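You operate a simulated robot arm through the tools that you are given. There is no shell and no other tool.

You are at the controls of a simulated robot arm. One attempt, no reset.

TASK
Brush the crumbs off the armchair's seat, then cream a patch on its arm.
Fine: clothes brush; white pad, the tin marked CREAM; put the tools back. A coat counts when it lies all over at full strength: go over it till it gets no stronger. What is to be rubbed or washed off counts as gone when no trace of it is left.

Only the result counts: the job must be done as asked and must still hold three seconds after the hand-in. Knocking over, shifting, dropping, spilling or breaking anything else fails it.

THE ROBOT
A 6-joint arm with a two-finger parallel gripper, fixed in place. Base frame: the origin is at the foot of the arm, x ahead of it, y to its left, z up. Units: mm, rad, N and s.
Its first joint turns from -2.897 to 2.897 rad. Payload 3.43 kg.
The TCP is the grasp point between the finger pads, 34 mm short of the fingertips. In the tool frame z runs along the fingers and y along their closing line. The gripper opens to 128 mm. The fingers are 24 mm wide and 12 mm thick; the gripper's body (48 by 130 mm) begins 96 mm behind the TCP.
Orientation is told as [roll, pitch, yaw] about the base's x, y, z axes, in that order, counted from this pose: with the fingers straight down and closing along the base's y, the tool's x points along the base's -x, its y along +y and its z along -z.

THE INTERFACE
- The arm moves only by the tool drive_tool. Its argument "plan" is a list of rows, each an object of numbers (a shift or turn left out is 0, a gripper value left out holds the last): "dx", "dy", "dz": the shift along the tool's x, y, z in mm; "wx", "wy", "wz": the turn, a rotation vector about the tool's x, y, z in rad; "claw": the opening, from 0 (shut) to 1 (fully open). In form: [{"dx": .., "dy": .., "dz": .., "wx": .., "wy": .., "wz": .., "claw": ..}, ...]. A call has 1 to 20 rows; each row shifts and turns the commanded pose from where the row before left it, along the tool's axes as they then stand. Each row takes 0.2 s and may step no farther than 50 mm and 0.15 rad from the row before; otherwise, or with a gripper value out of range, the whole call is refused. Where a pose cannot be reached the arm comes as near as it can. A force on the tool above 70 N (or 10 N above the force at the start of the call, whichever is more), or a blocked arm, ends the call early, and 0.2 s more pass. The fingers move at their own pace (about 153 mm/s each) and stop on an object; they squeeze with about 29 N. The grip force told is the motor's: it shows also when the fingers shut on nothing. Time passes only in rows, and 0.2 s behind the last, so rows that do not move let the fingers close. The reply holds the time, the measured pose of the TCP, the force on the tool along the base axes, the opening and the grip force, in the units named above and with some noise, with the torque about the TCP (base axes, N m) and any sound that the robot's microphone picked up.
- Cameras (640 x 400 px; columns grow to the right, rows downward): "scene" is fixed at [400.2, -500.8, 1449.1]; the picture's right is [0.88, -0.48, 0.00], its down [-0.33, -0.60, -0.73] and it looks along [0.35, 0.64, -0.69] (base axes); focal length 319 px, centre (320, 200). "wrist" rides on the gripper at [76, -11, -160] in the tool frame; the picture's right is [0.15, 0.99, 0.00], its down [-0.88, 0.13, -0.46] and it looks along [-0.45, 0.07, 0.89] (tool axes); focal length 234 px, centre (320, 200). There is no depth. A picture from a camera that has moved, and an enlarged one, comes with that camera's place and axes in the base frame and with its lens.
- get_image(camera): a new picture of that camera. No time passes.
- enlarge(camera, box): a new picture of the part [left, top, right, bottom] of that camera's present view, enlarged. No time passes.
- close_job(): hands the job in; it is judged then, once.

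Nothing tells you positions but the pictures and the camera data. Unless the task says otherwise, let go and move clear before handing in.

The tools are called by a JSON object that holds its "api" and its "payload". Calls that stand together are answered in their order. drive_tool: Moves the arm, as the interface text tells. Its arguments: {"type":"object","properties":{"plan":{"type":"array","items":{"type":"object","properties":{"dx":{"type":"number"},"dy":{"type":"number"},"dz":{"type":"number"},"wx":{"type":"number"},"wy":{"type":"number"},"wz":{"type":"number"},"claw":{"type":"number"}}}}},"required":["plan"]} The other tools are called the same way: get_image (camera) takes a picture; enlarge (camera, box) takes an enlarged picture of a part of a camera's view; close_job () hands the job in.

At the start:

```text
clock: 0.0
ee_pos: [565.4, 390.9, 1067.2]
orientation: [0.002, 0.0, 0.0]
contact_force: [-0.1, 0.1, -0.2]
ft_torque: [0.02, -0.04, 0.01]
grip_width: 128.0
grasp_force: 0.1
```

scene: 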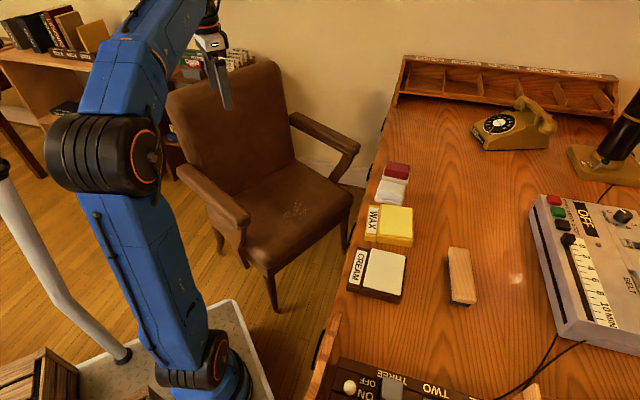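
wrist: 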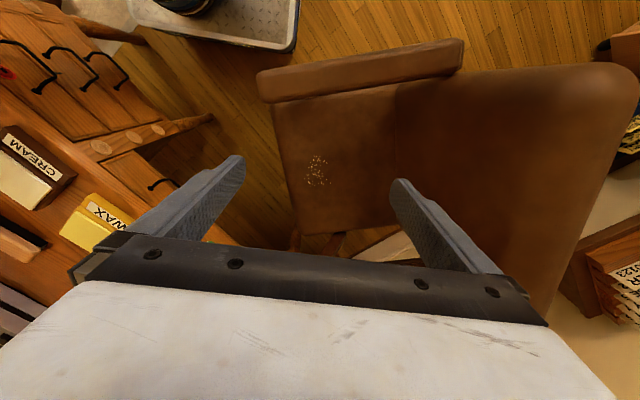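

I see an armchair with crumbs on its seat, and a desk holding the tins (CREAM, WAX), pads and a brush. I'll look closer at each before moving.

{"api": "enlarge", "payload": {"camera": "scene", "box": [330, 150, 500, 310]}}

{"api": "enlarge", "payload": {"camera": "scene", "box": [160, 50, 370, 320]}}

{"api": "enlarge", "payload": {"camera": "wrist", "box": [220, 20, 480, 260]}}

{"api": "enlarge", "payload": {"camera": "wrist", "box": [0, 80, 260, 320]}}

```text
2.50 times, centred on (415, 230) of scene
camera zoom: at [400.2, -500.8, 1449.1], right [0.88, -0.48, 0.0], down [-0.33, -0.6, -0.73], along [0.35, 0.64, -0.69], focal length 798 px, centre (82, 125)
```

zoom: 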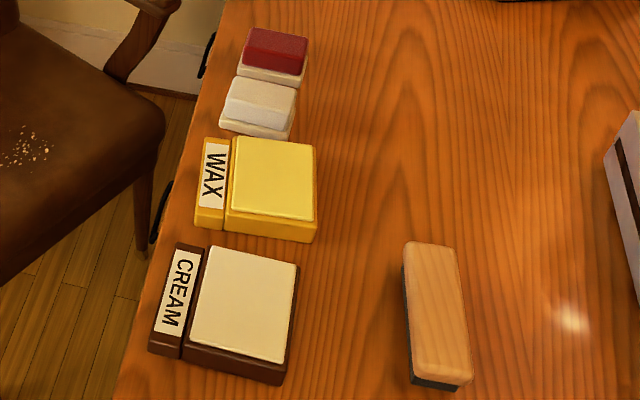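

```text
1.48 times, centred on (265, 185) of scene
camera zoom: at [400.2, -500.8, 1449.1], right [0.88, -0.48, 0.0], down [-0.33, -0.6, -0.73], along [0.35, 0.64, -0.69], focal length 473 px, centre (402, 222)
```

zoom: 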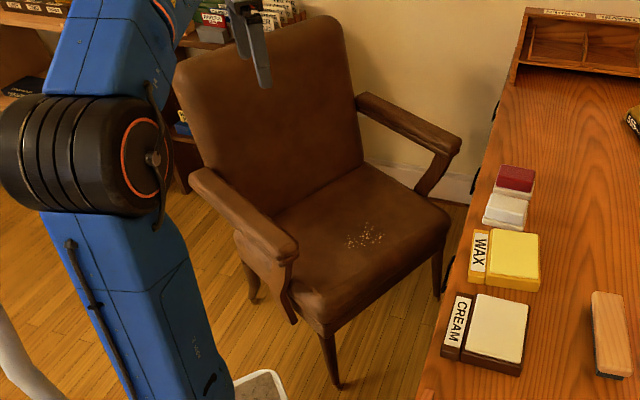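

```text
1.67 times, centred on (350, 140) of wrist
camera zoom: at [490.0, 379.0, 1227.1], right [-0.15, 0.99, 0.0], down [0.88, 0.13, 0.46], along [0.45, 0.07, -0.89], focal length 390 px, centre (270, 300)
```

zoom: 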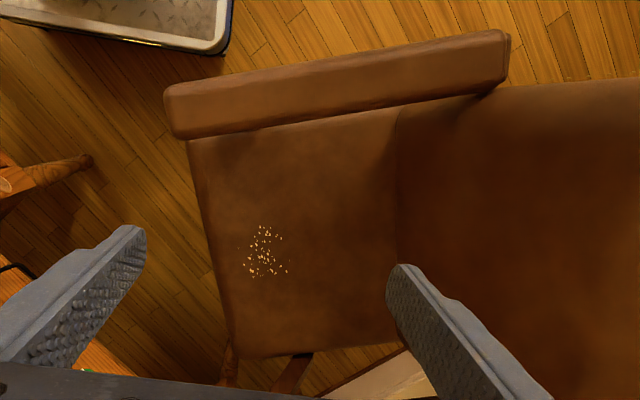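

```text
1.67 times, centred on (130, 200) of wrist
camera zoom: at [490.0, 379.0, 1227.1], right [-0.15, 0.99, 0.0], down [0.88, 0.13, 0.46], along [0.45, 0.07, -0.89], focal length 390 px, centre (637, 200)
```

zoom: 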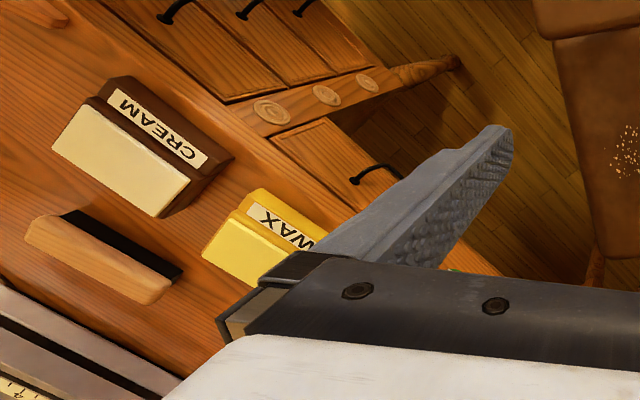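

The crumbs lie near (783, 414, 450) and the cream tin near (743, -187) with its top at z≈803. I'll zoom on the chair arms to find the patch, and look at the brush and pads in more detail.

{"api": "enlarge", "payload": {"camera": "wrist", "box": [240, 20, 480, 120]}}

{"api": "enlarge", "payload": {"camera": "scene", "box": [165, 150, 265, 240]}}

{"api": "enlarge", "payload": {"camera": "scene", "box": [280, 100, 370, 170]}}

{"api": "enlarge", "payload": {"camera": "scene", "box": [365, 150, 425, 210]}}

{"api": "enlarge", "payload": {"camera": "scene", "box": [320, 320, 560, 400]}}

```text
2.67 times, centred on (360, 70) of wrist
camera zoom: at [490.0, 379.0, 1227.1], right [-0.15, 0.99, 0.0], down [0.88, 0.13, 0.46], along [0.45, 0.07, -0.89], focal length 624 px, centre (213, 547)
```

zoom: 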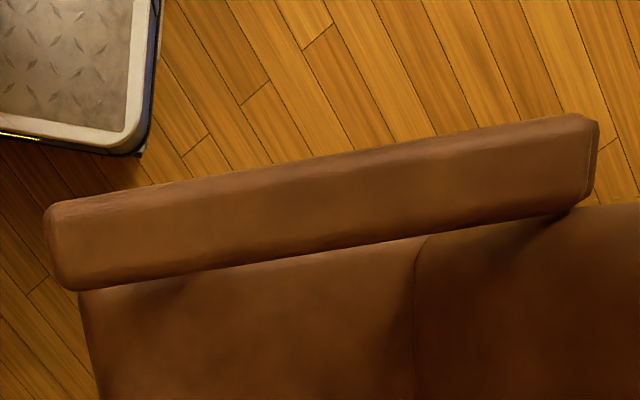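

```text
4.44 times, centred on (215, 195) of scene
camera zoom: at [400.2, -500.8, 1449.1], right [0.88, -0.48, 0.0], down [-0.33, -0.6, -0.73], along [0.35, 0.64, -0.69], focal length 1418 px, centre (787, 222)
```

zoom: 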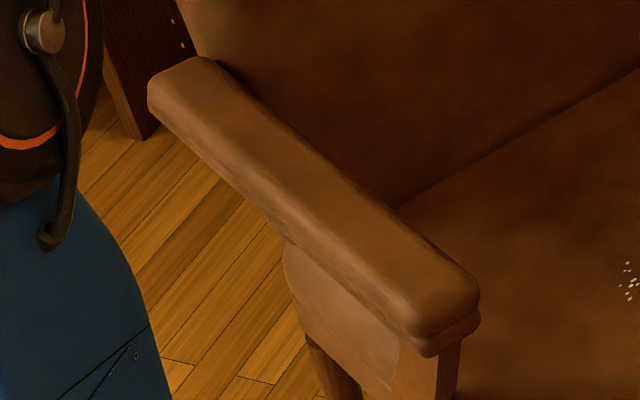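

```text
5.71 times, centred on (325, 135) of scene
camera zoom: at [400.2, -500.8, 1449.1], right [0.88, -0.48, 0.0], down [-0.33, -0.6, -0.73], along [0.35, 0.64, -0.69], focal length 1823 px, centre (291, 571)
```

zoom: 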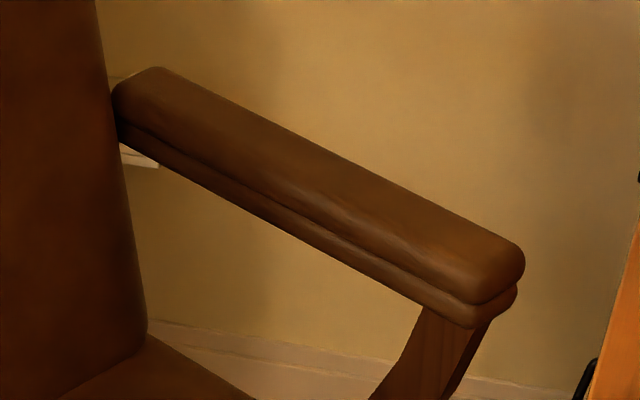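

```text
6.67 times, centred on (395, 180) of scene
camera zoom: at [400.2, -500.8, 1449.1], right [0.88, -0.48, 0.0], down [-0.33, -0.6, -0.73], along [0.35, 0.64, -0.69], focal length 2127 px, centre (-180, 333)
```

zoom: 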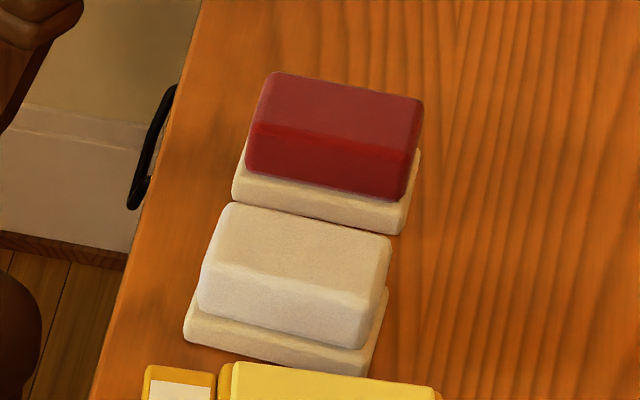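

```text
2.67 times, centred on (440, 360) of scene
camera zoom: at [400.2, -500.8, 1449.1], right [0.88, -0.48, 0.0], down [-0.33, -0.6, -0.73], along [0.35, 0.64, -0.69], focal length 851 px, centre (0, -227)
```

zoom: 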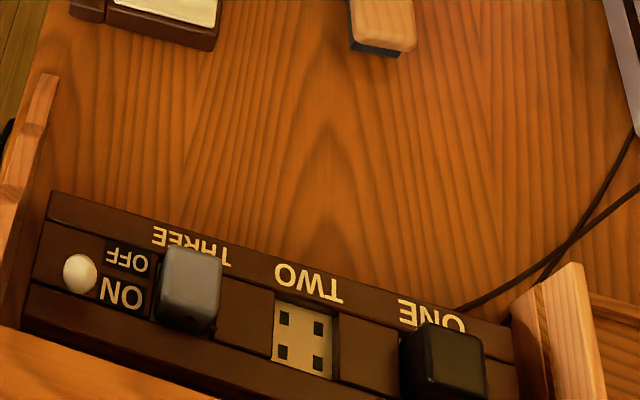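

The patch isn't obvious from here, so I'll take a nearer look later. First I move the arm high over the desk to see the brush, tins and pads from above.

{"api": "drive_tool", "payload": {"plan": [{"dx": -11.2, "dy": -43.4}, {"dx": -11.2, "dy": -43.4}, {"dx": -11.2, "dy": -43.4}, {"dx": -11.2, "dy": -43.4}, {"dx": -11.2, "dy": -43.4}, {"dx": -11.2, "dy": -43.4}, {"dx": -11.2, "dy": -43.4}, {"dx": -11.2, "dy": -43.4}, {"dx": -11.2, "dy": -43.4}, {"dx": -11.2, "dy": -43.4}, {"dx": -11.2, "dy": -43.4}, {"dx": -11.2, "dy": -43.4}]}}

{"api": "get_image", "payload": {"camera": "wrist"}}

{"api": "get_image", "payload": {"camera": "scene"}}

```text
clock: 2.6
ee_pos: [699.7, -133.1, 1067.2]
orientation: [0.001, 0.0, 0.002]
contact_force: [-0.8, 0.1, -0.9]
ft_torque: [-0.01, -0.01, 0.01]
grip_width: 128.0
grasp_force: 0.1
```

```text
taken
camera wrist: at [625.5, -144.1, 1226.7], right [-0.15, 0.99, 0.0], down [0.88, 0.13, 0.46], along [0.45, 0.07, -0.89], focal length 234 px, centre (320, 200)
```

wrist: 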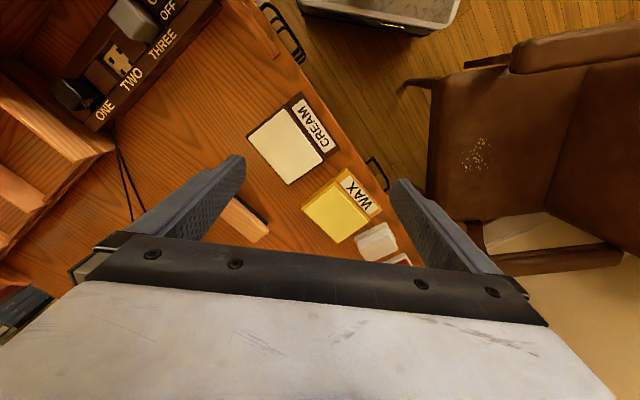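

```text
taken
```

scene: 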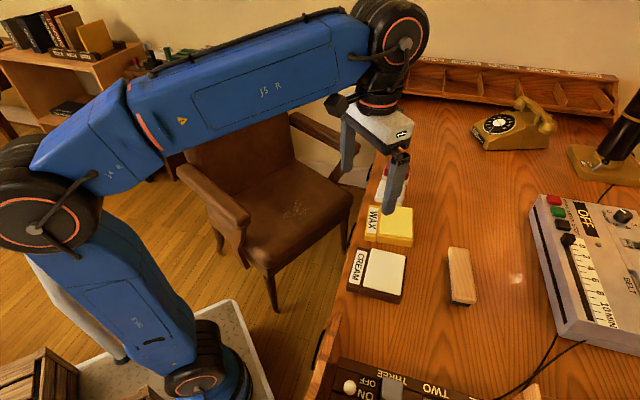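

The gripper hides part of the desk. I'll back the arm off toward the base so the wrist camera sees the brush and the pads.

{"api": "drive_tool", "payload": {"plan": [{"dx": 42, "dy": -5}, {"dx": 42, "dy": -5}, {"dx": 42, "dy": -5}, {"dx": 42, "dy": -5}]}}

{"api": "get_image", "payload": {"camera": "wrist"}}

{"api": "enlarge", "payload": {"camera": "wrist", "box": [200, 60, 480, 260]}}

```text
clock: 3.6
ee_pos: [531.7, -151.5, 1067.6]
orientation: [0.001, 0.002, 0.001]
contact_force: [-0.4, -0.9, -0.2]
ft_torque: [0.05, 0.05, -0.01]
grip_width: 128.0
grasp_force: 0.0
```

```text
taken
camera wrist: at [456.3, -163.5, 1225.9], right [-0.15, 0.99, 0.0], down [0.88, 0.13, 0.46], along [0.45, 0.07, -0.89], focal length 234 px, centre (320, 200)
```

wrist: 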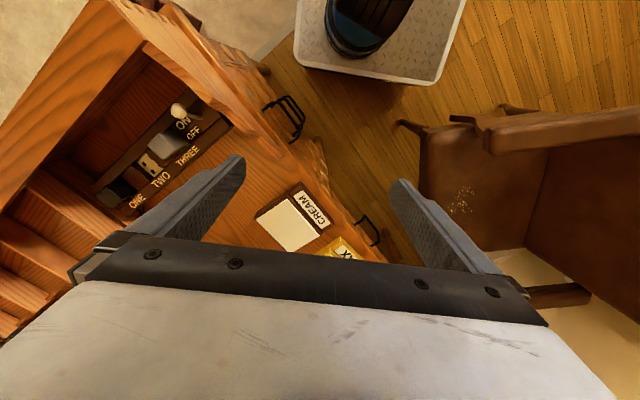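

```text
2.00 times, centred on (340, 160) of wrist
camera zoom: at [456.3, -163.5, 1225.9], right [-0.15, 0.99, 0.0], down [0.88, 0.13, 0.46], along [0.45, 0.07, -0.89], focal length 468 px, centre (280, 280)
```

zoom: 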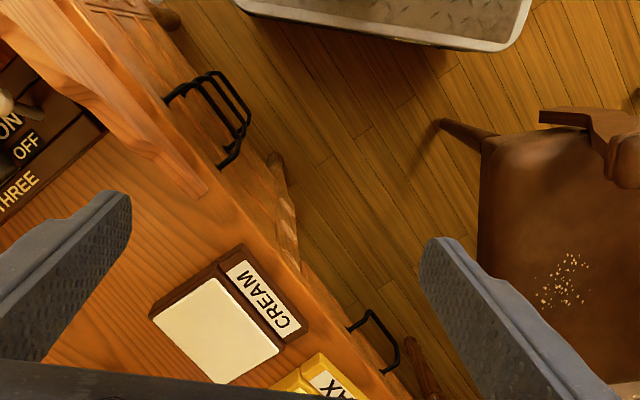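

The view runs backward from the gripper, so I need to go forward instead to see the far desk items. Moving out over the desk at the same height.

{"api": "drive_tool", "payload": {"plan": [{"dx": -43, "dy": 0}, {"dx": -43, "dy": 0}, {"dx": -43, "dy": 0}, {"dx": -43, "dy": 0}, {"dx": -43, "dy": 0}, {"dx": -43, "dy": 0}, {"dx": -43, "dy": 0}, {"dx": -43, "dy": 0}]}}

{"api": "get_image", "payload": {"camera": "wrist"}}

{"api": "enlarge", "payload": {"camera": "wrist", "box": [160, 0, 480, 200]}}

```text
clock: 5.4
ee_pos: [874.8, -151.8, 1069.3]
orientation: [0.0, -0.001, 0.0]
contact_force: [-2.2, 0.9, 0.8]
ft_torque: [0.0, -0.09, 0.03]
grip_width: 128.0
grasp_force: 0.1
```

```text
taken
camera wrist: at [800.0, -162.5, 1228.4], right [-0.15, 0.99, 0.0], down [0.88, 0.13, 0.46], along [0.45, 0.07, -0.89], focal length 234 px, centre (320, 200)
```

wrist: 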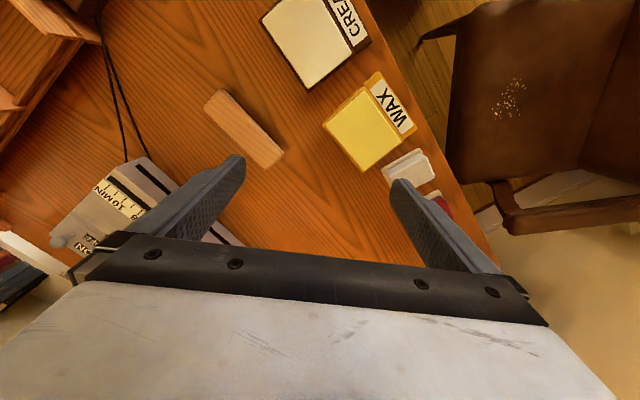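

```text
2.00 times, centred on (320, 100) of wrist
camera zoom: at [800.0, -162.5, 1228.4], right [-0.15, 0.99, 0.0], down [0.88, 0.13, 0.46], along [0.45, 0.07, -0.89], focal length 468 px, centre (320, 400)
```

zoom: 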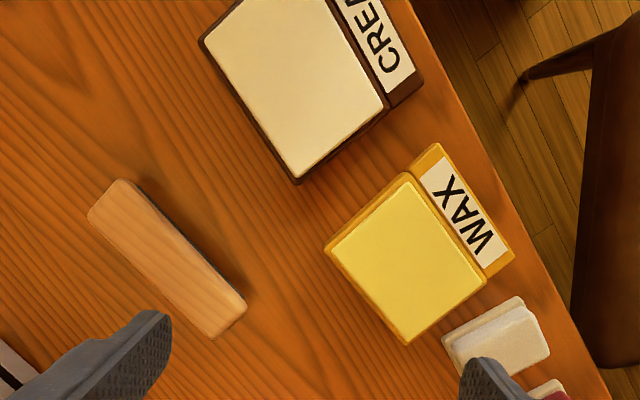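

The brush centre is near (899, -282), lying about 49° to base x, with its top at about z≈798. Before grasping anything I'll look closely at the near chair arm, since the far arm is out of reach.

{"api": "drive_tool", "payload": {"plan": [{"dx": 21, "dy": 41}, {"dx": 21, "dy": 41}, {"dx": 21, "dy": 41}, {"dx": 21, "dy": 41}, {"dx": 21, "dy": 41}, {"dx": 21, "dy": 41}, {"dx": 21, "dy": 41}, {"dx": 21, "dy": 41}, {"dx": 21, "dy": 41}, {"dx": 21, "dy": 41}, {"dx": 21, "dy": 41}, {"dx": 21, "dy": 41}, {"dx": 21, "dy": 41}, {"dx": 21, "dy": 41}]}}

{"api": "drive_tool", "payload": {"plan": [{"dz": 40}, {"dz": 40}, {"dz": 40}]}}

{"api": "get_image", "payload": {"camera": "wrist"}}

{"api": "enlarge", "payload": {"camera": "wrist", "box": [200, 0, 520, 200]}}

```text
clock: 8.4
ee_pos: [581.9, 423.0, 1068.7]
orientation: [0.002, -0.002, 0.0]
contact_force: [-0.3, -0.3, -0.5]
ft_torque: [0.03, 0.0, 0.01]
grip_width: 127.8
grasp_force: 0.1
```

```text
clock: 9.2
ee_pos: [581.9, 422.2, 947.9]
orientation: [0.003, -0.002, 0.0]
contact_force: [0.3, 0.1, 0.0]
ft_torque: [0.02, 0.03, 0.03]
grip_width: 128.2
grasp_force: 0.0
```

```text
taken
camera wrist: at [507.4, 410.9, 1107.0], right [-0.15, 0.99, 0.0], down [0.88, 0.13, 0.46], along [0.45, 0.07, -0.89], focal length 234 px, centre (320, 200)
```

wrist: 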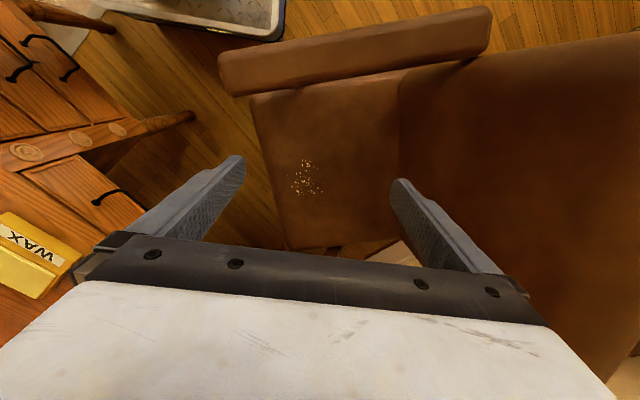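

```text
2.00 times, centred on (360, 100) of wrist
camera zoom: at [507.4, 410.9, 1107.0], right [-0.15, 0.99, 0.0], down [0.88, 0.13, 0.46], along [0.45, 0.07, -0.89], focal length 468 px, centre (240, 400)
```

zoom: 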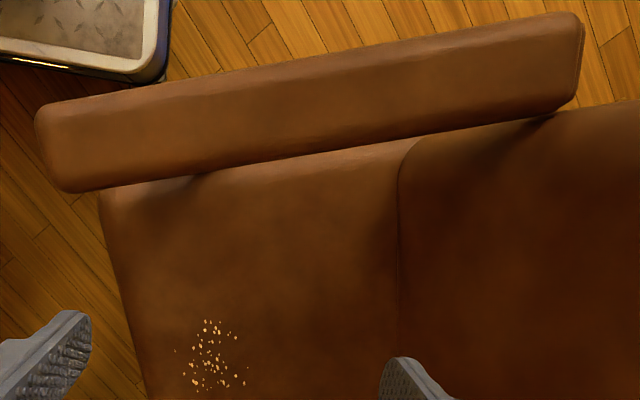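

No marked patch stands out on the arm. I'll enlarge the arm strongly to check for a subtle dull or dry area.

{"api": "enlarge", "payload": {"camera": "wrist", "box": [210, 30, 360, 110]}}

{"api": "enlarge", "payload": {"camera": "wrist", "box": [340, 0, 500, 90]}}

{"api": "enlarge", "payload": {"camera": "scene", "box": [170, 150, 260, 240]}}

{"api": "get_image", "payload": {"camera": "scene"}}

```text
4.27 times, centred on (285, 70) of wrist
camera zoom: at [507.4, 410.9, 1107.0], right [-0.15, 0.99, 0.0], down [0.88, 0.13, 0.46], along [0.45, 0.07, -0.89], focal length 999 px, centre (469, 755)
```

zoom: 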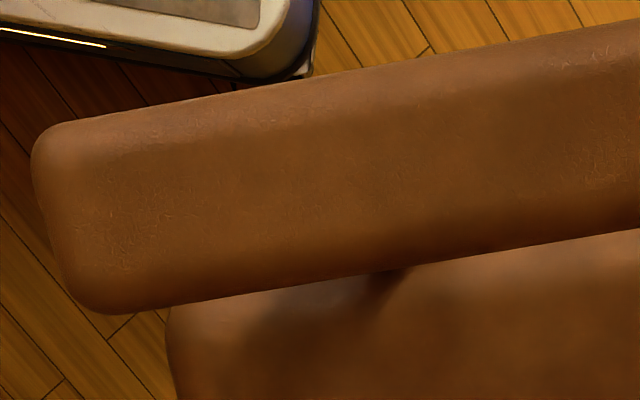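

```text
4.00 times, centred on (420, 45) of wrist
camera zoom: at [507.4, 410.9, 1107.0], right [-0.15, 0.99, 0.0], down [0.88, 0.13, 0.46], along [0.45, 0.07, -0.89], focal length 937 px, centre (-80, 820)
```

zoom: 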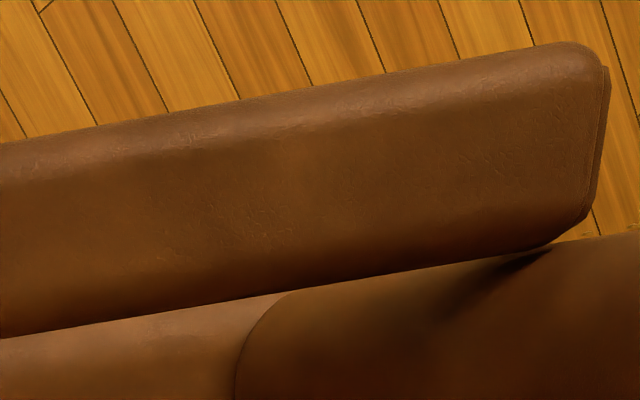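

```text
4.44 times, centred on (215, 195) of scene
camera zoom: at [400.2, -500.8, 1449.1], right [0.88, -0.48, 0.0], down [-0.33, -0.6, -0.73], along [0.35, 0.64, -0.69], focal length 1418 px, centre (787, 222)
```

zoom: 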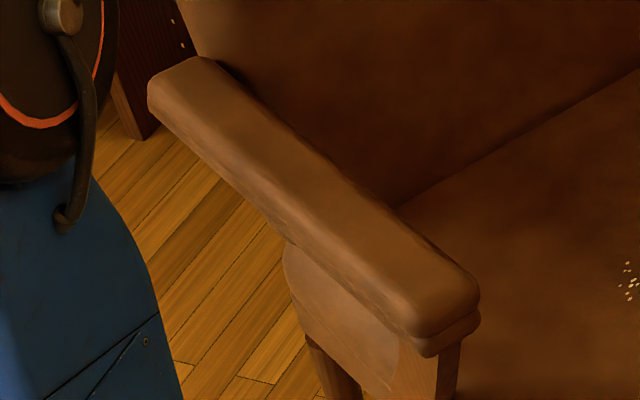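

```text
taken
```

scene: 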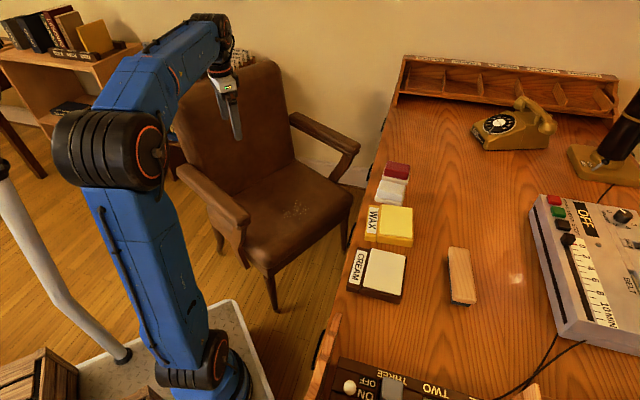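

No marked area is visible, so the coat itself will show the extent later. Now I return over the desk and turn the gripper to line up with the brush.

{"api": "drive_tool", "payload": {"plan": [{"dx": -18.9, "dy": -42.9}, {"dx": -18.9, "dy": -42.9}, {"dx": -18.9, "dy": -42.9}, {"dx": -18.9, "dy": -42.9}, {"dx": -18.9, "dy": -42.9}, {"dx": -18.9, "dy": -42.9}, {"dx": -18.9, "dy": -42.9}, {"dx": -18.9, "dy": -42.9}, {"dx": -18.9, "dy": -42.9}, {"dx": -18.9, "dy": -42.9}, {"dx": -18.9, "dy": -42.9}, {"dx": -18.9, "dy": -42.9}, {"dx": -18.9, "dy": -42.9}, {"dx": -18.9, "dy": -42.9}, {"dx": -18.9, "dy": -42.9}, {"dx": -18.9, "dy": -42.9}]}}

{"api": "drive_tool", "payload": {"plan": [{"wz": -0.1433}, {"wz": -0.1433}, {"wz": -0.1433}, {"wz": -0.1433}, {"wz": -0.1433}, {"wz": -0.1433}]}}

{"api": "get_image", "payload": {"camera": "wrist"}}

{"api": "enlarge", "payload": {"camera": "wrist", "box": [200, 0, 440, 200]}}

{"api": "get_image", "payload": {"camera": "scene"}}

```text
clock: 12.6
ee_pos: [882.5, -261.7, 946.1]
orientation: [-0.001, 0.0, 0.002]
contact_force: [-0.6, -0.2, 0.0]
ft_torque: [-0.02, -0.06, -0.02]
grip_width: 127.9
grasp_force: 0.2
```

```text
clock: 14.0
ee_pos: [884.4, -262.8, 946.8]
orientation: [0.001, -0.002, 0.865]
contact_force: [-0.9, -0.2, 0.7]
ft_torque: [-0.02, -0.01, 0.0]
grip_width: 128.0
grasp_force: 0.2
```

```text
taken
camera wrist: at [844.2, -327.2, 1105.7], right [-0.85, 0.53, 0.0], down [0.47, 0.75, 0.46], along [0.24, 0.39, -0.89], focal length 234 px, centre (320, 200)
```

wrist: 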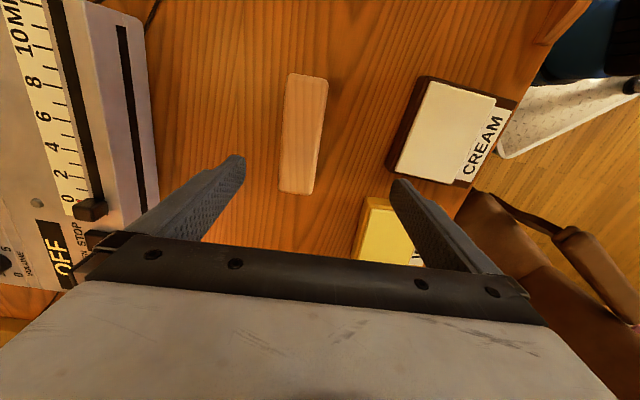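

```text
2.00 times, centred on (320, 100) of wrist
camera zoom: at [844.2, -327.2, 1105.7], right [-0.85, 0.53, 0.0], down [0.47, 0.75, 0.46], along [0.24, 0.39, -0.89], focal length 468 px, centre (320, 400)
```

zoom: 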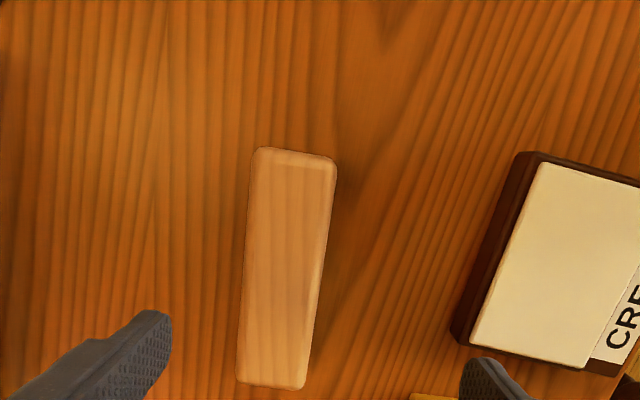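

```text
taken
```

scene: 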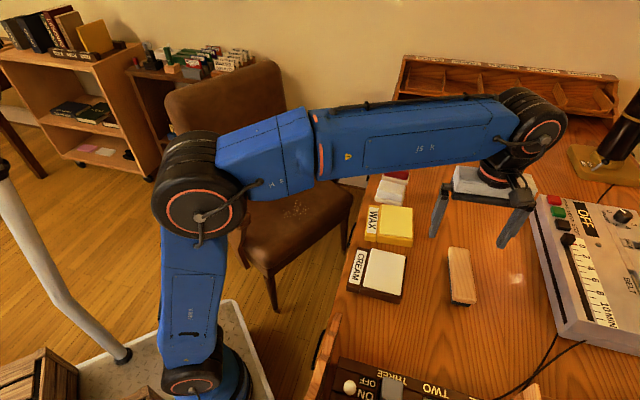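

The brush is lined up along the gripper's x axis and I'm close above it. I'll enlarge the scene view to measure the brush's height and find the desk level.

{"api": "enlarge", "payload": {"camera": "scene", "box": [430, 235, 500, 315]}}

{"api": "enlarge", "payload": {"camera": "scene", "box": [340, 195, 420, 305]}}

{"api": "enlarge", "payload": {"camera": "wrist", "box": [260, 60, 360, 210]}}

```text
5.00 times, centred on (465, 275) of scene
camera zoom: at [400.2, -500.8, 1449.1], right [0.88, -0.48, 0.0], down [-0.33, -0.6, -0.73], along [0.35, 0.64, -0.69], focal length 1595 px, centre (-405, -175)
```

zoom: 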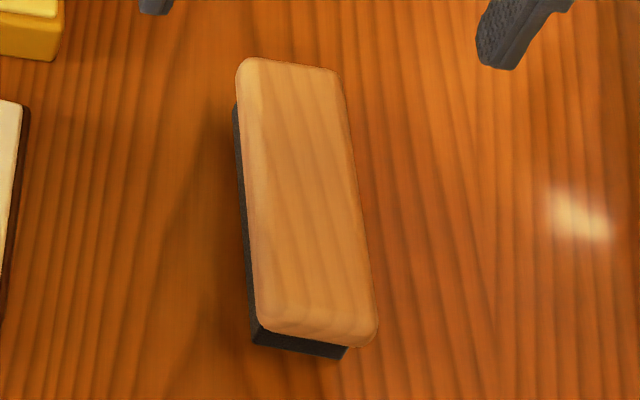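

```text
3.64 times, centred on (380, 250) of scene
camera zoom: at [400.2, -500.8, 1449.1], right [0.88, -0.48, 0.0], down [-0.33, -0.6, -0.73], along [0.35, 0.64, -0.69], focal length 1160 px, centre (102, 18)
```

zoom: 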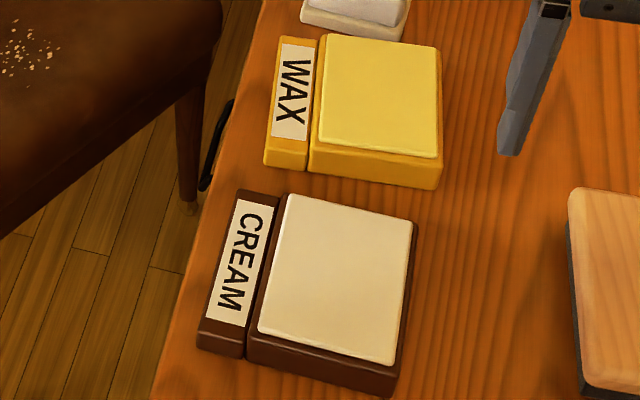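

```text
2.67 times, centred on (310, 135) of wrist
camera zoom: at [844.2, -327.2, 1105.7], right [-0.85, 0.53, 0.0], down [0.47, 0.75, 0.46], along [0.24, 0.39, -0.89], focal length 624 px, centre (347, 373)
```

zoom: 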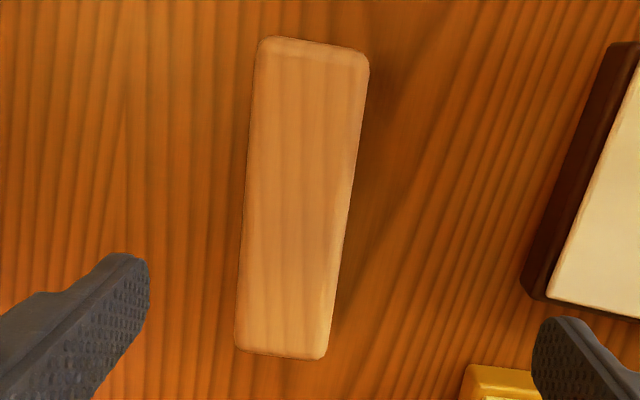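

The brush is about 150 × 45 mm. I'll centre over it at (901, -280), narrow the claw somewhat, and come down to z≈850 to check alignment.

{"api": "drive_tool", "payload": {"plan": [{"dx": 2.3, "dy": -23.8, "claw": 0.65}, {"dz": 32}, {"dz": 32}, {"dz": 32}]}}

{"api": "get_image", "payload": {"camera": "wrist"}}

{"api": "enlarge", "payload": {"camera": "scene", "box": [400, 170, 560, 320]}}

```text
clock: 15.0
ee_pos: [899.8, -279.7, 851.4]
orientation: [0.0, -0.003, 0.86]
contact_force: [0.6, -0.5, -0.4]
ft_torque: [-0.02, -0.03, 0.04]
grip_width: 83.3
grasp_force: 0.0
```

```text
taken
camera wrist: at [860.5, -343.3, 1009.5], right [-0.85, 0.53, 0.0], down [0.48, 0.75, 0.46], along [0.24, 0.39, -0.89], focal length 234 px, centre (320, 200)
```

wrist: 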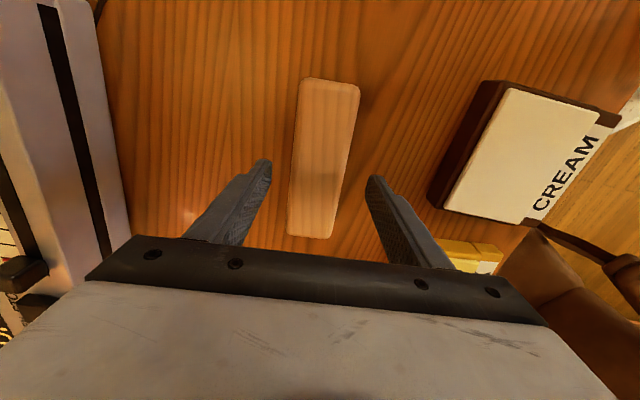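

```text
2.67 times, centred on (480, 245) of scene
camera zoom: at [400.2, -500.8, 1449.1], right [0.88, -0.48, 0.0], down [-0.33, -0.6, -0.73], along [0.35, 0.64, -0.69], focal length 851 px, centre (-107, 80)
```

zoom: 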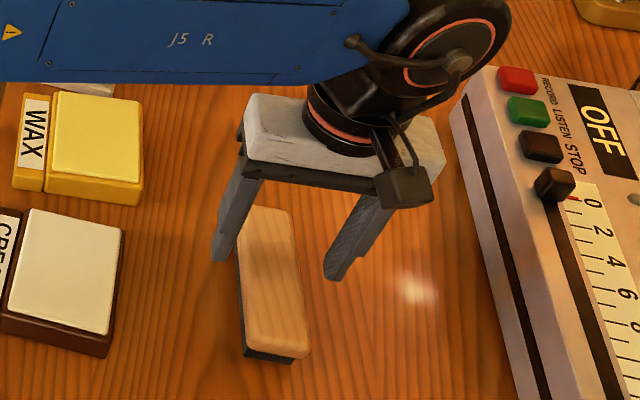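

The fingers straddle the brush symmetrically. I'll lower to z≈811 (fingertips about 20 mm below the brush top) and take another look before closing.

{"api": "drive_tool", "payload": {"plan": [{"dz": 13.5}, {"dz": 13.5}, {"dz": 13.5}, {}]}}

{"api": "enlarge", "payload": {"camera": "scene", "box": [430, 210, 520, 310]}}

{"api": "enlarge", "payload": {"camera": "wrist", "box": [220, 60, 420, 260]}}

```text
clock: 16.0
ee_pos: [899.5, -280.4, 809.1]
orientation: [0.002, 0.0, 0.86]
contact_force: [0.3, 0.2, -0.1]
ft_torque: [-0.01, -0.01, 0.01]
grip_width: 83.1
grasp_force: 0.0
```

```text
4.00 times, centred on (475, 260) of scene
camera zoom: at [400.2, -500.8, 1449.1], right [0.88, -0.48, 0.0], down [-0.33, -0.6, -0.73], along [0.35, 0.64, -0.69], focal length 1276 px, centre (-300, -40)
```

zoom: 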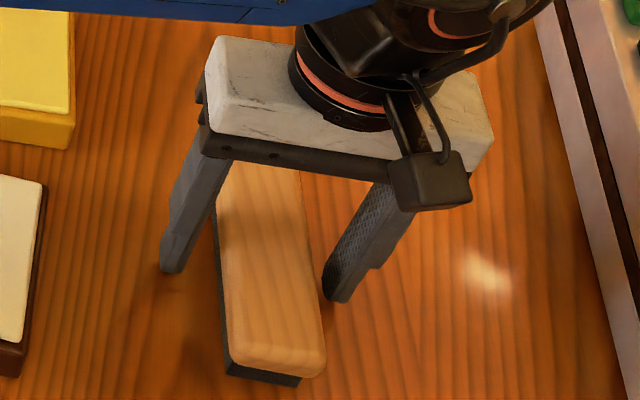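

```text
2.00 times, centred on (320, 160) of wrist
camera zoom: at [860.2, -344.3, 968.8], right [-0.85, 0.53, 0.0], down [0.48, 0.75, 0.46], along [0.24, 0.39, -0.89], focal length 468 px, centre (320, 280)
```

zoom: 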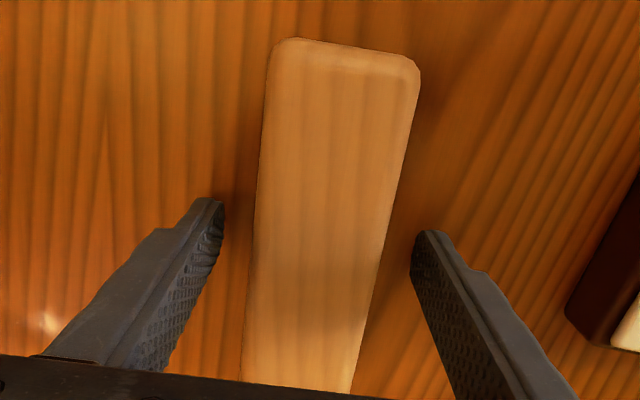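

The fingertips look just above the desk with the brush between them. Closing the gripper on the brush now.

{"api": "drive_tool", "payload": {"plan": [{"claw": 0.4}, {"claw": 0.3}, {"claw": 0.0}, {}, {}]}}

{"api": "enlarge", "payload": {"camera": "scene", "box": [430, 210, 520, 310]}}

```text
clock: 17.2
ee_pos: [900.0, -280.0, 810.5]
orientation: [0.0, -0.001, 0.859]
contact_force: [1.1, -0.3, -0.1]
ft_torque: [0.03, -0.05, -0.03]
grip_width: 49.3
grasp_force: 28.8
```

```text
4.00 times, centred on (475, 260) of scene
camera zoom: at [400.2, -500.8, 1449.1], right [0.88, -0.48, 0.0], down [-0.33, -0.6, -0.73], along [0.35, 0.64, -0.69], focal length 1276 px, centre (-300, -40)
```

zoom: 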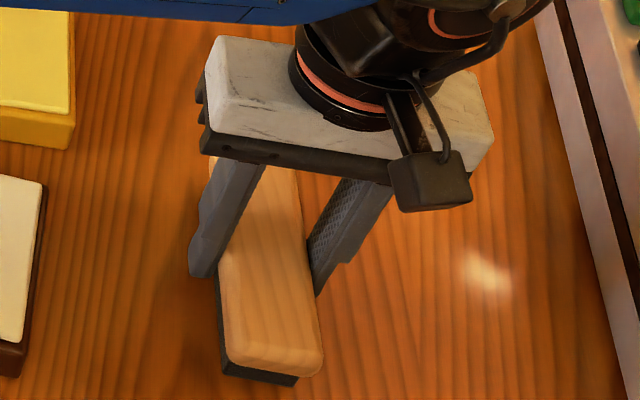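

The brush is gripped (49 mm wide), and its home pose is TCP (900, -280, 810) at yaw 0.86. Now I'll lift it straight up and check it hangs level.

{"api": "drive_tool", "payload": {"plan": [{"dz": -10}, {"dz": -30}, {"dz": -40}, {"dz": -40}, {"dz": -40}]}}

{"api": "get_image", "payload": {"camera": "scene"}}

{"api": "get_image", "payload": {"camera": "wrist"}}

```text
clock: 18.4
ee_pos: [901.7, -279.8, 970.1]
orientation: [0.001, 0.0, 0.859]
contact_force: [0.1, 0.0, -2.0]
ft_torque: [0.01, 0.03, -0.05]
grip_width: 49.1
grasp_force: 28.7
```

```text
taken
```

scene: 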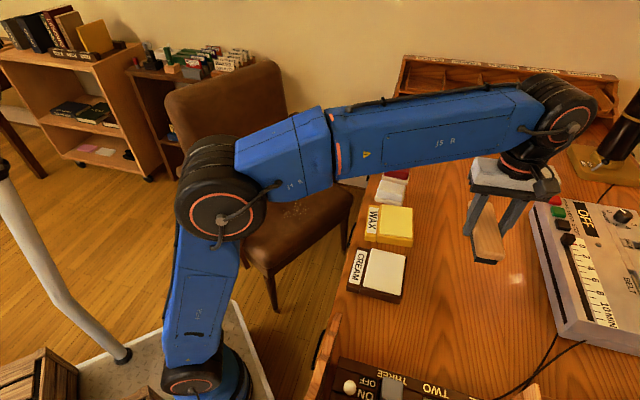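

```text
taken
camera wrist: at [862.2, -344.4, 1129.6], right [-0.85, 0.53, 0.0], down [0.48, 0.75, 0.46], along [0.24, 0.39, -0.89], focal length 234 px, centre (320, 200)
```

wrist: 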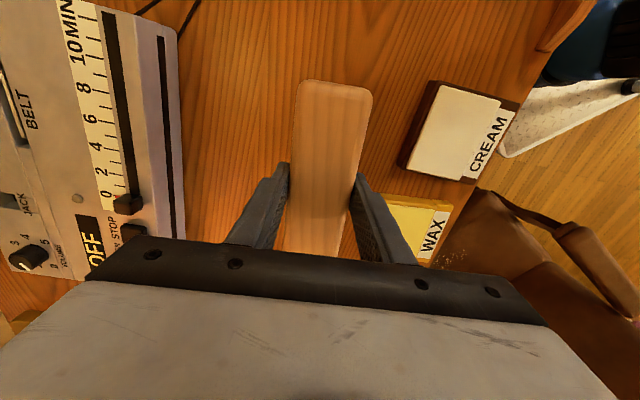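

The brush hangs level. Next I turn it to lie across the chair's front-back direction and carry it high to above the crumbs.

{"api": "drive_tool", "payload": {"plan": [{"wz": 0.1357}, {"wz": 0.1357}, {"wz": 0.1357}, {"wz": 0.1357}]}}

{"api": "drive_tool", "payload": {"plan": [{"dx": -6.18, "dy": 43.5}, {"dx": -6.18, "dy": 43.5}, {"dx": -6.18, "dy": 43.5}, {"dx": -6.18, "dy": 43.5}, {"dx": -6.18, "dy": 43.5}, {"dx": -6.18, "dy": 43.5}, {"dx": -6.18, "dy": 43.5}, {"dx": -6.18, "dy": 43.5}, {"dx": -6.18, "dy": 43.5}, {"dx": -6.18, "dy": 43.5}, {"dx": -6.18, "dy": 43.5}, {"dx": -6.18, "dy": 43.5}, {"dx": -6.18, "dy": 43.5}, {"dx": -6.18, "dy": 43.5}, {"dx": -6.18, "dy": 43.5}, {"dx": -6.18, "dy": 43.5}]}}

{"api": "get_image", "payload": {"camera": "wrist"}}

{"api": "get_image", "payload": {"camera": "scene"}}

```text
clock: 19.4
ee_pos: [901.1, -278.9, 969.5]
orientation: [0.002, 0.001, 0.317]
contact_force: [0.1, 0.3, -1.0]
ft_torque: [-0.01, -0.01, 0.01]
grip_width: 49.6
grasp_force: 29.5
```

```text
clock: 22.8
ee_pos: [776.9, 412.8, 970.7]
orientation: [0.001, -0.002, 0.317]
contact_force: [0.1, -0.1, -0.9]
ft_torque: [0.03, -0.01, 0.03]
grip_width: 49.5
grasp_force: 28.9
```

```text
taken
camera wrist: at [709.1, 379.0, 1129.4], right [-0.45, 0.89, 0.0], down [0.8, 0.4, 0.46], along [0.41, 0.2, -0.89], focal length 234 px, centre (320, 200)
```

wrist: 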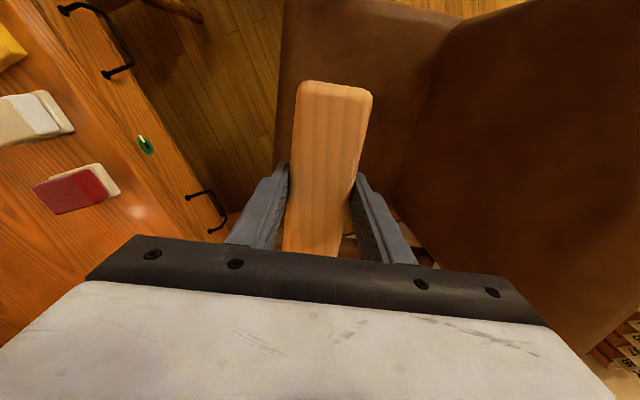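

```text
taken
```

scene: 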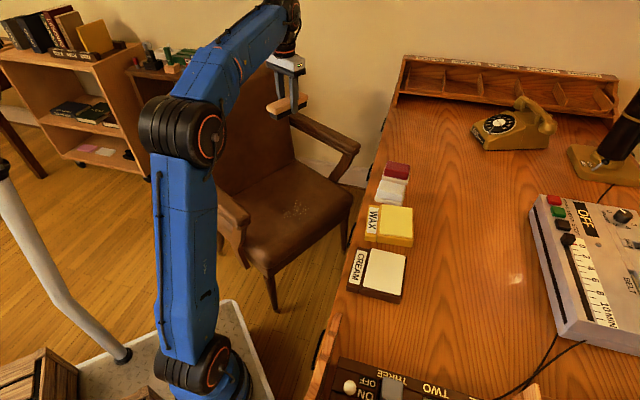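

I'm above the crumbs with clearance to the chair arms and backrest. I shift toward the back of the seat and descend to z≈600.

{"api": "drive_tool", "payload": {"plan": [{"dy": 40}, {"dy": 45}, {"dz": 40}, {"dz": 40}, {"dz": 40}, {"dz": 40}, {"dz": 40}, {"dz": 40}, {"dz": 40}, {"dz": 40}, {"dz": 40}]}}

{"api": "get_image", "payload": {"camera": "wrist"}}

{"api": "enlarge", "payload": {"camera": "scene", "box": [160, 40, 380, 280]}}

```text
clock: 25.2
ee_pos: [750.4, 492.5, 610.5]
orientation: [0.001, -0.001, 0.316]
contact_force: [-0.5, 0.1, -1.1]
ft_torque: [0.05, 0.0, -0.02]
grip_width: 49.3
grasp_force: 29.5
```

```text
taken
camera wrist: at [682.5, 458.1, 769.4], right [-0.45, 0.89, 0.0], down [0.8, 0.4, 0.46], along [0.41, 0.21, -0.89], focal length 234 px, centre (320, 200)
```

wrist: 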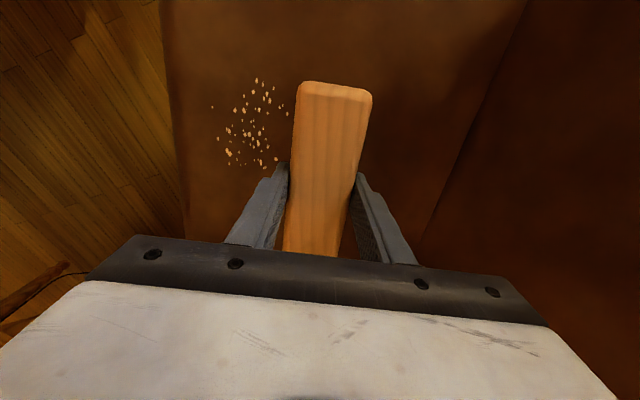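

```text
1.67 times, centred on (270, 160) of scene
camera zoom: at [400.2, -500.8, 1449.1], right [0.88, -0.48, 0.0], down [-0.33, -0.6, -0.73], along [0.35, 0.64, -0.69], focal length 532 px, centre (403, 267)
```

zoom: 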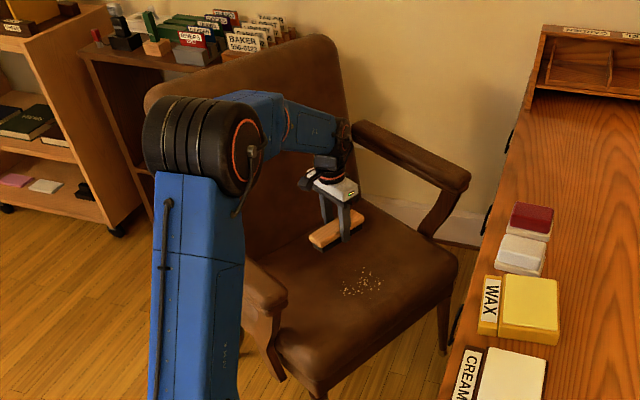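

Crumbs lie 46–140 mm ahead of the brush toward the seat front, within the brush's length. I'll descend now toward the seat carefully, watching the force.

{"api": "drive_tool", "payload": {"plan": [{"dz": 30}, {"dz": 30}, {"dz": 10}, {"dz": 10}]}}

{"api": "enlarge", "payload": {"camera": "scene", "box": [240, 90, 340, 240]}}

```text
clock: 26.2
ee_pos: [752.0, 493.1, 531.1]
orientation: [0.001, -0.001, 0.319]
contact_force: [-1.0, 0.8, -1.1]
ft_torque: [0.01, 0.0, -0.02]
grip_width: 49.1
grasp_force: 29.5
```

```text
2.67 times, centred on (290, 165) of scene
camera zoom: at [400.2, -500.8, 1449.1], right [0.88, -0.48, 0.0], down [-0.33, -0.6, -0.73], along [0.35, 0.64, -0.69], focal length 851 px, centre (400, 293)
```

zoom: 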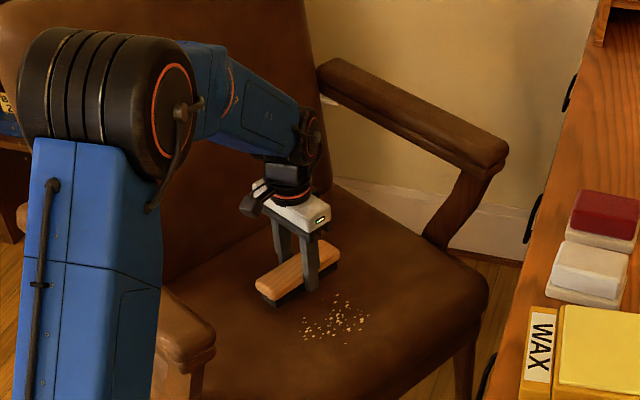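

The brush is close over the seat. Continuing in small steps.

{"api": "drive_tool", "payload": {"plan": [{"dz": 4}, {"dz": 4}, {"dz": 4}, {"dz": 4}, {"dz": 4}]}}

```text
clock: 27.4
ee_pos: [752.2, 492.9, 512.0]
orientation: [0.001, -0.002, 0.317]
contact_force: [-0.5, 0.0, -1.7]
ft_torque: [0.04, -0.02, -0.02]
grip_width: 49.4
grasp_force: 28.9
```

{"api": "drive_tool", "payload": {"plan": [{"dz": 3}, {"dz": 3}, {"dz": 3}]}}

{"api": "enlarge", "payload": {"camera": "scene", "box": [260, 150, 340, 240]}}

```text
clock: 28.2
ee_pos: [751.7, 493.6, 504.5]
orientation: [0.004, -0.003, 0.316]
contact_force: [1.9, -6.0, 24.5]
ft_torque: [-0.37, 0.31, 0.0]
grip_width: 49.5
grasp_force: 28.7
```

```text
4.44 times, centred on (300, 195) of scene
camera zoom: at [400.2, -500.8, 1449.1], right [0.88, -0.48, 0.0], down [-0.33, -0.6, -0.73], along [0.35, 0.64, -0.69], focal length 1418 px, centre (409, 222)
```

zoom: 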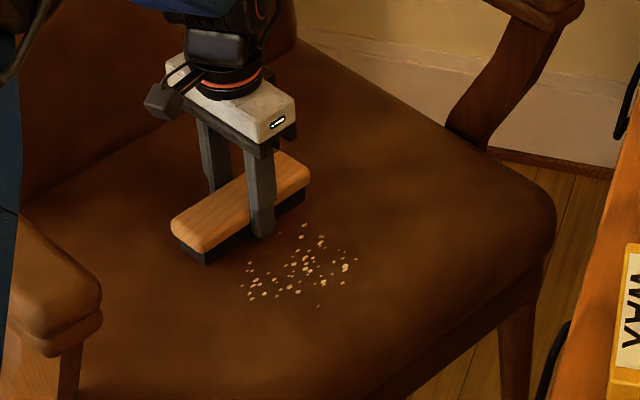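

Contact made at z≈505 with about 24 N. I'll ease off slightly and start the stroke toward the seat front in short steps to learn the seat's slope.

{"api": "drive_tool", "payload": {"plan": [{"dz": -1.2}, {"dy": -10}, {"dy": -10}]}}

```text
clock: 29.0
ee_pos: [757.0, 474.1, 505.4]
orientation: [0.001, -0.002, 0.317]
contact_force: [-1.0, 8.4, 20.0]
ft_torque: [0.32, -0.24, 0.11]
grip_width: 49.1
grasp_force: 28.5
```

{"api": "drive_tool", "payload": {"plan": [{"dy": -12}, {"dy": -12}, {"dy": -12}]}}

{"api": "enlarge", "payload": {"camera": "scene", "box": [260, 150, 340, 240]}}

```text
clock: 29.8
ee_pos: [769.1, 440.8, 504.9]
orientation: [0.002, -0.002, 0.317]
contact_force: [-3.5, 7.8, 24.4]
ft_torque: [0.09, 0.28, -0.17]
grip_width: 49.2
grasp_force: 29.0
```

```text
4.44 times, centred on (300, 195) of scene
camera zoom: at [400.2, -500.8, 1449.1], right [0.88, -0.48, 0.0], down [-0.33, -0.6, -0.73], along [0.35, 0.64, -0.69], focal length 1418 px, centre (409, 222)
```

zoom: 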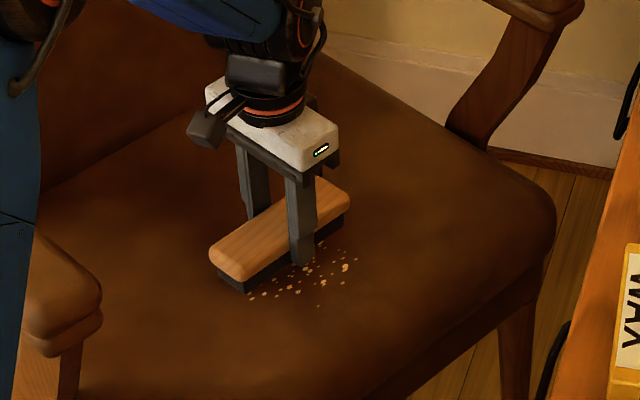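

{"api": "drive_tool", "payload": {"plan": [{"dy": -12}, {"dy": -12}, {"dy": -12}, {"dy": -12}]}}

{"api": "enlarge", "payload": {"camera": "scene", "box": [260, 150, 340, 240]}}

{"api": "get_image", "payload": {"camera": "wrist"}}

```text
clock: 30.8
ee_pos: [784.0, 395.0, 504.3]
orientation: [0.003, -0.002, 0.319]
contact_force: [-3.1, 8.0, 22.8]
ft_torque: [0.14, 0.1, -0.09]
grip_width: 49.5
grasp_force: 29.3
```

```text
4.44 times, centred on (300, 195) of scene
camera zoom: at [400.2, -500.8, 1449.1], right [0.88, -0.48, 0.0], down [-0.33, -0.6, -0.73], along [0.35, 0.64, -0.69], focal length 1418 px, centre (409, 222)
```

zoom: 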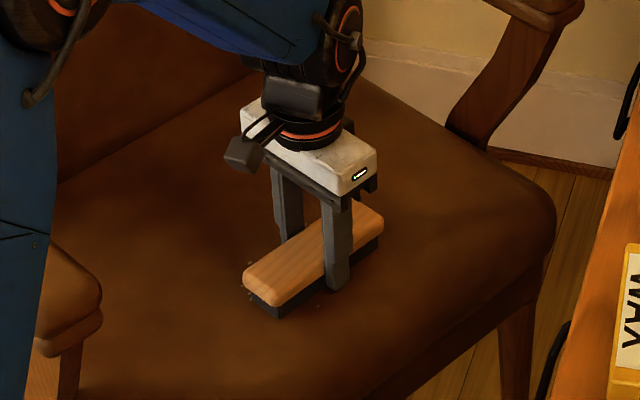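

```text
taken
camera wrist: at [716.1, 360.7, 663.5], right [-0.45, 0.89, 0.0], down [0.8, 0.4, 0.46], along [0.41, 0.21, -0.89], focal length 234 px, centre (320, 200)
```

wrist: 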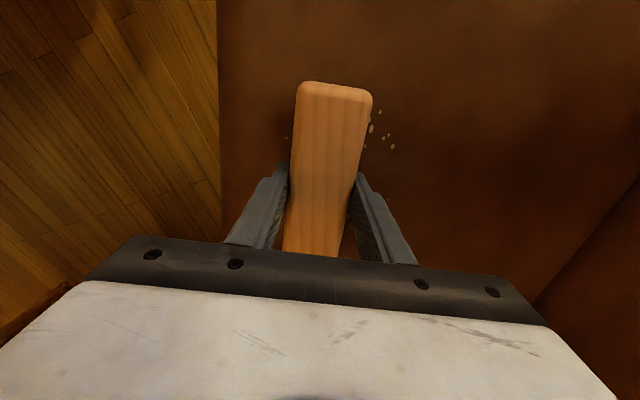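

Most crumbs under the stroke are gone, with a few faint ones left behind. I'll finish the stroke toward the front and then brush back again.

{"api": "drive_tool", "payload": {"plan": [{"dy": -12}, {"dy": -12}, {"dy": -12}, {"dy": -12}]}}

{"api": "drive_tool", "payload": {"plan": [{"dy": 12}, {"dy": 12}, {"dy": 12}, {"dy": 12}, {"dy": 12}, {"dy": 12}]}}

{"api": "get_image", "payload": {"camera": "wrist"}}

```text
clock: 31.8
ee_pos: [798.1, 348.4, 504.1]
orientation: [0.001, -0.002, 0.318]
contact_force: [-3.5, 5.6, 18.0]
ft_torque: [0.23, -0.27, 0.12]
grip_width: 49.2
grasp_force: 29.2
```

```text
clock: 33.2
ee_pos: [777.2, 416.2, 503.9]
orientation: [0.003, -0.002, 0.318]
contact_force: [1.8, -4.7, 16.2]
ft_torque: [0.0, -0.29, 0.0]
grip_width: 49.1
grasp_force: 29.1
```

```text
taken
camera wrist: at [709.2, 383.0, 662.9], right [-0.45, 0.89, 0.0], down [0.8, 0.4, 0.46], along [0.41, 0.21, -0.89], focal length 234 px, centre (320, 200)
```

wrist: 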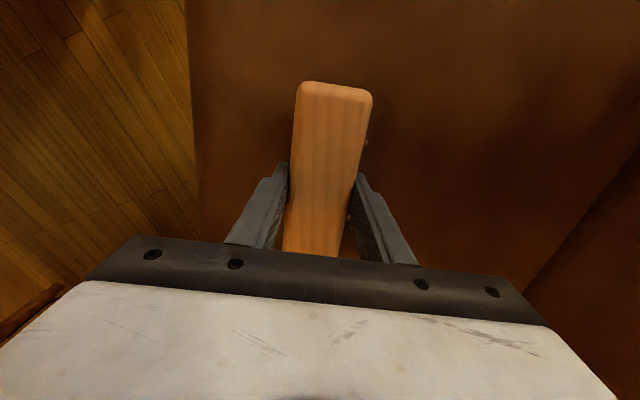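

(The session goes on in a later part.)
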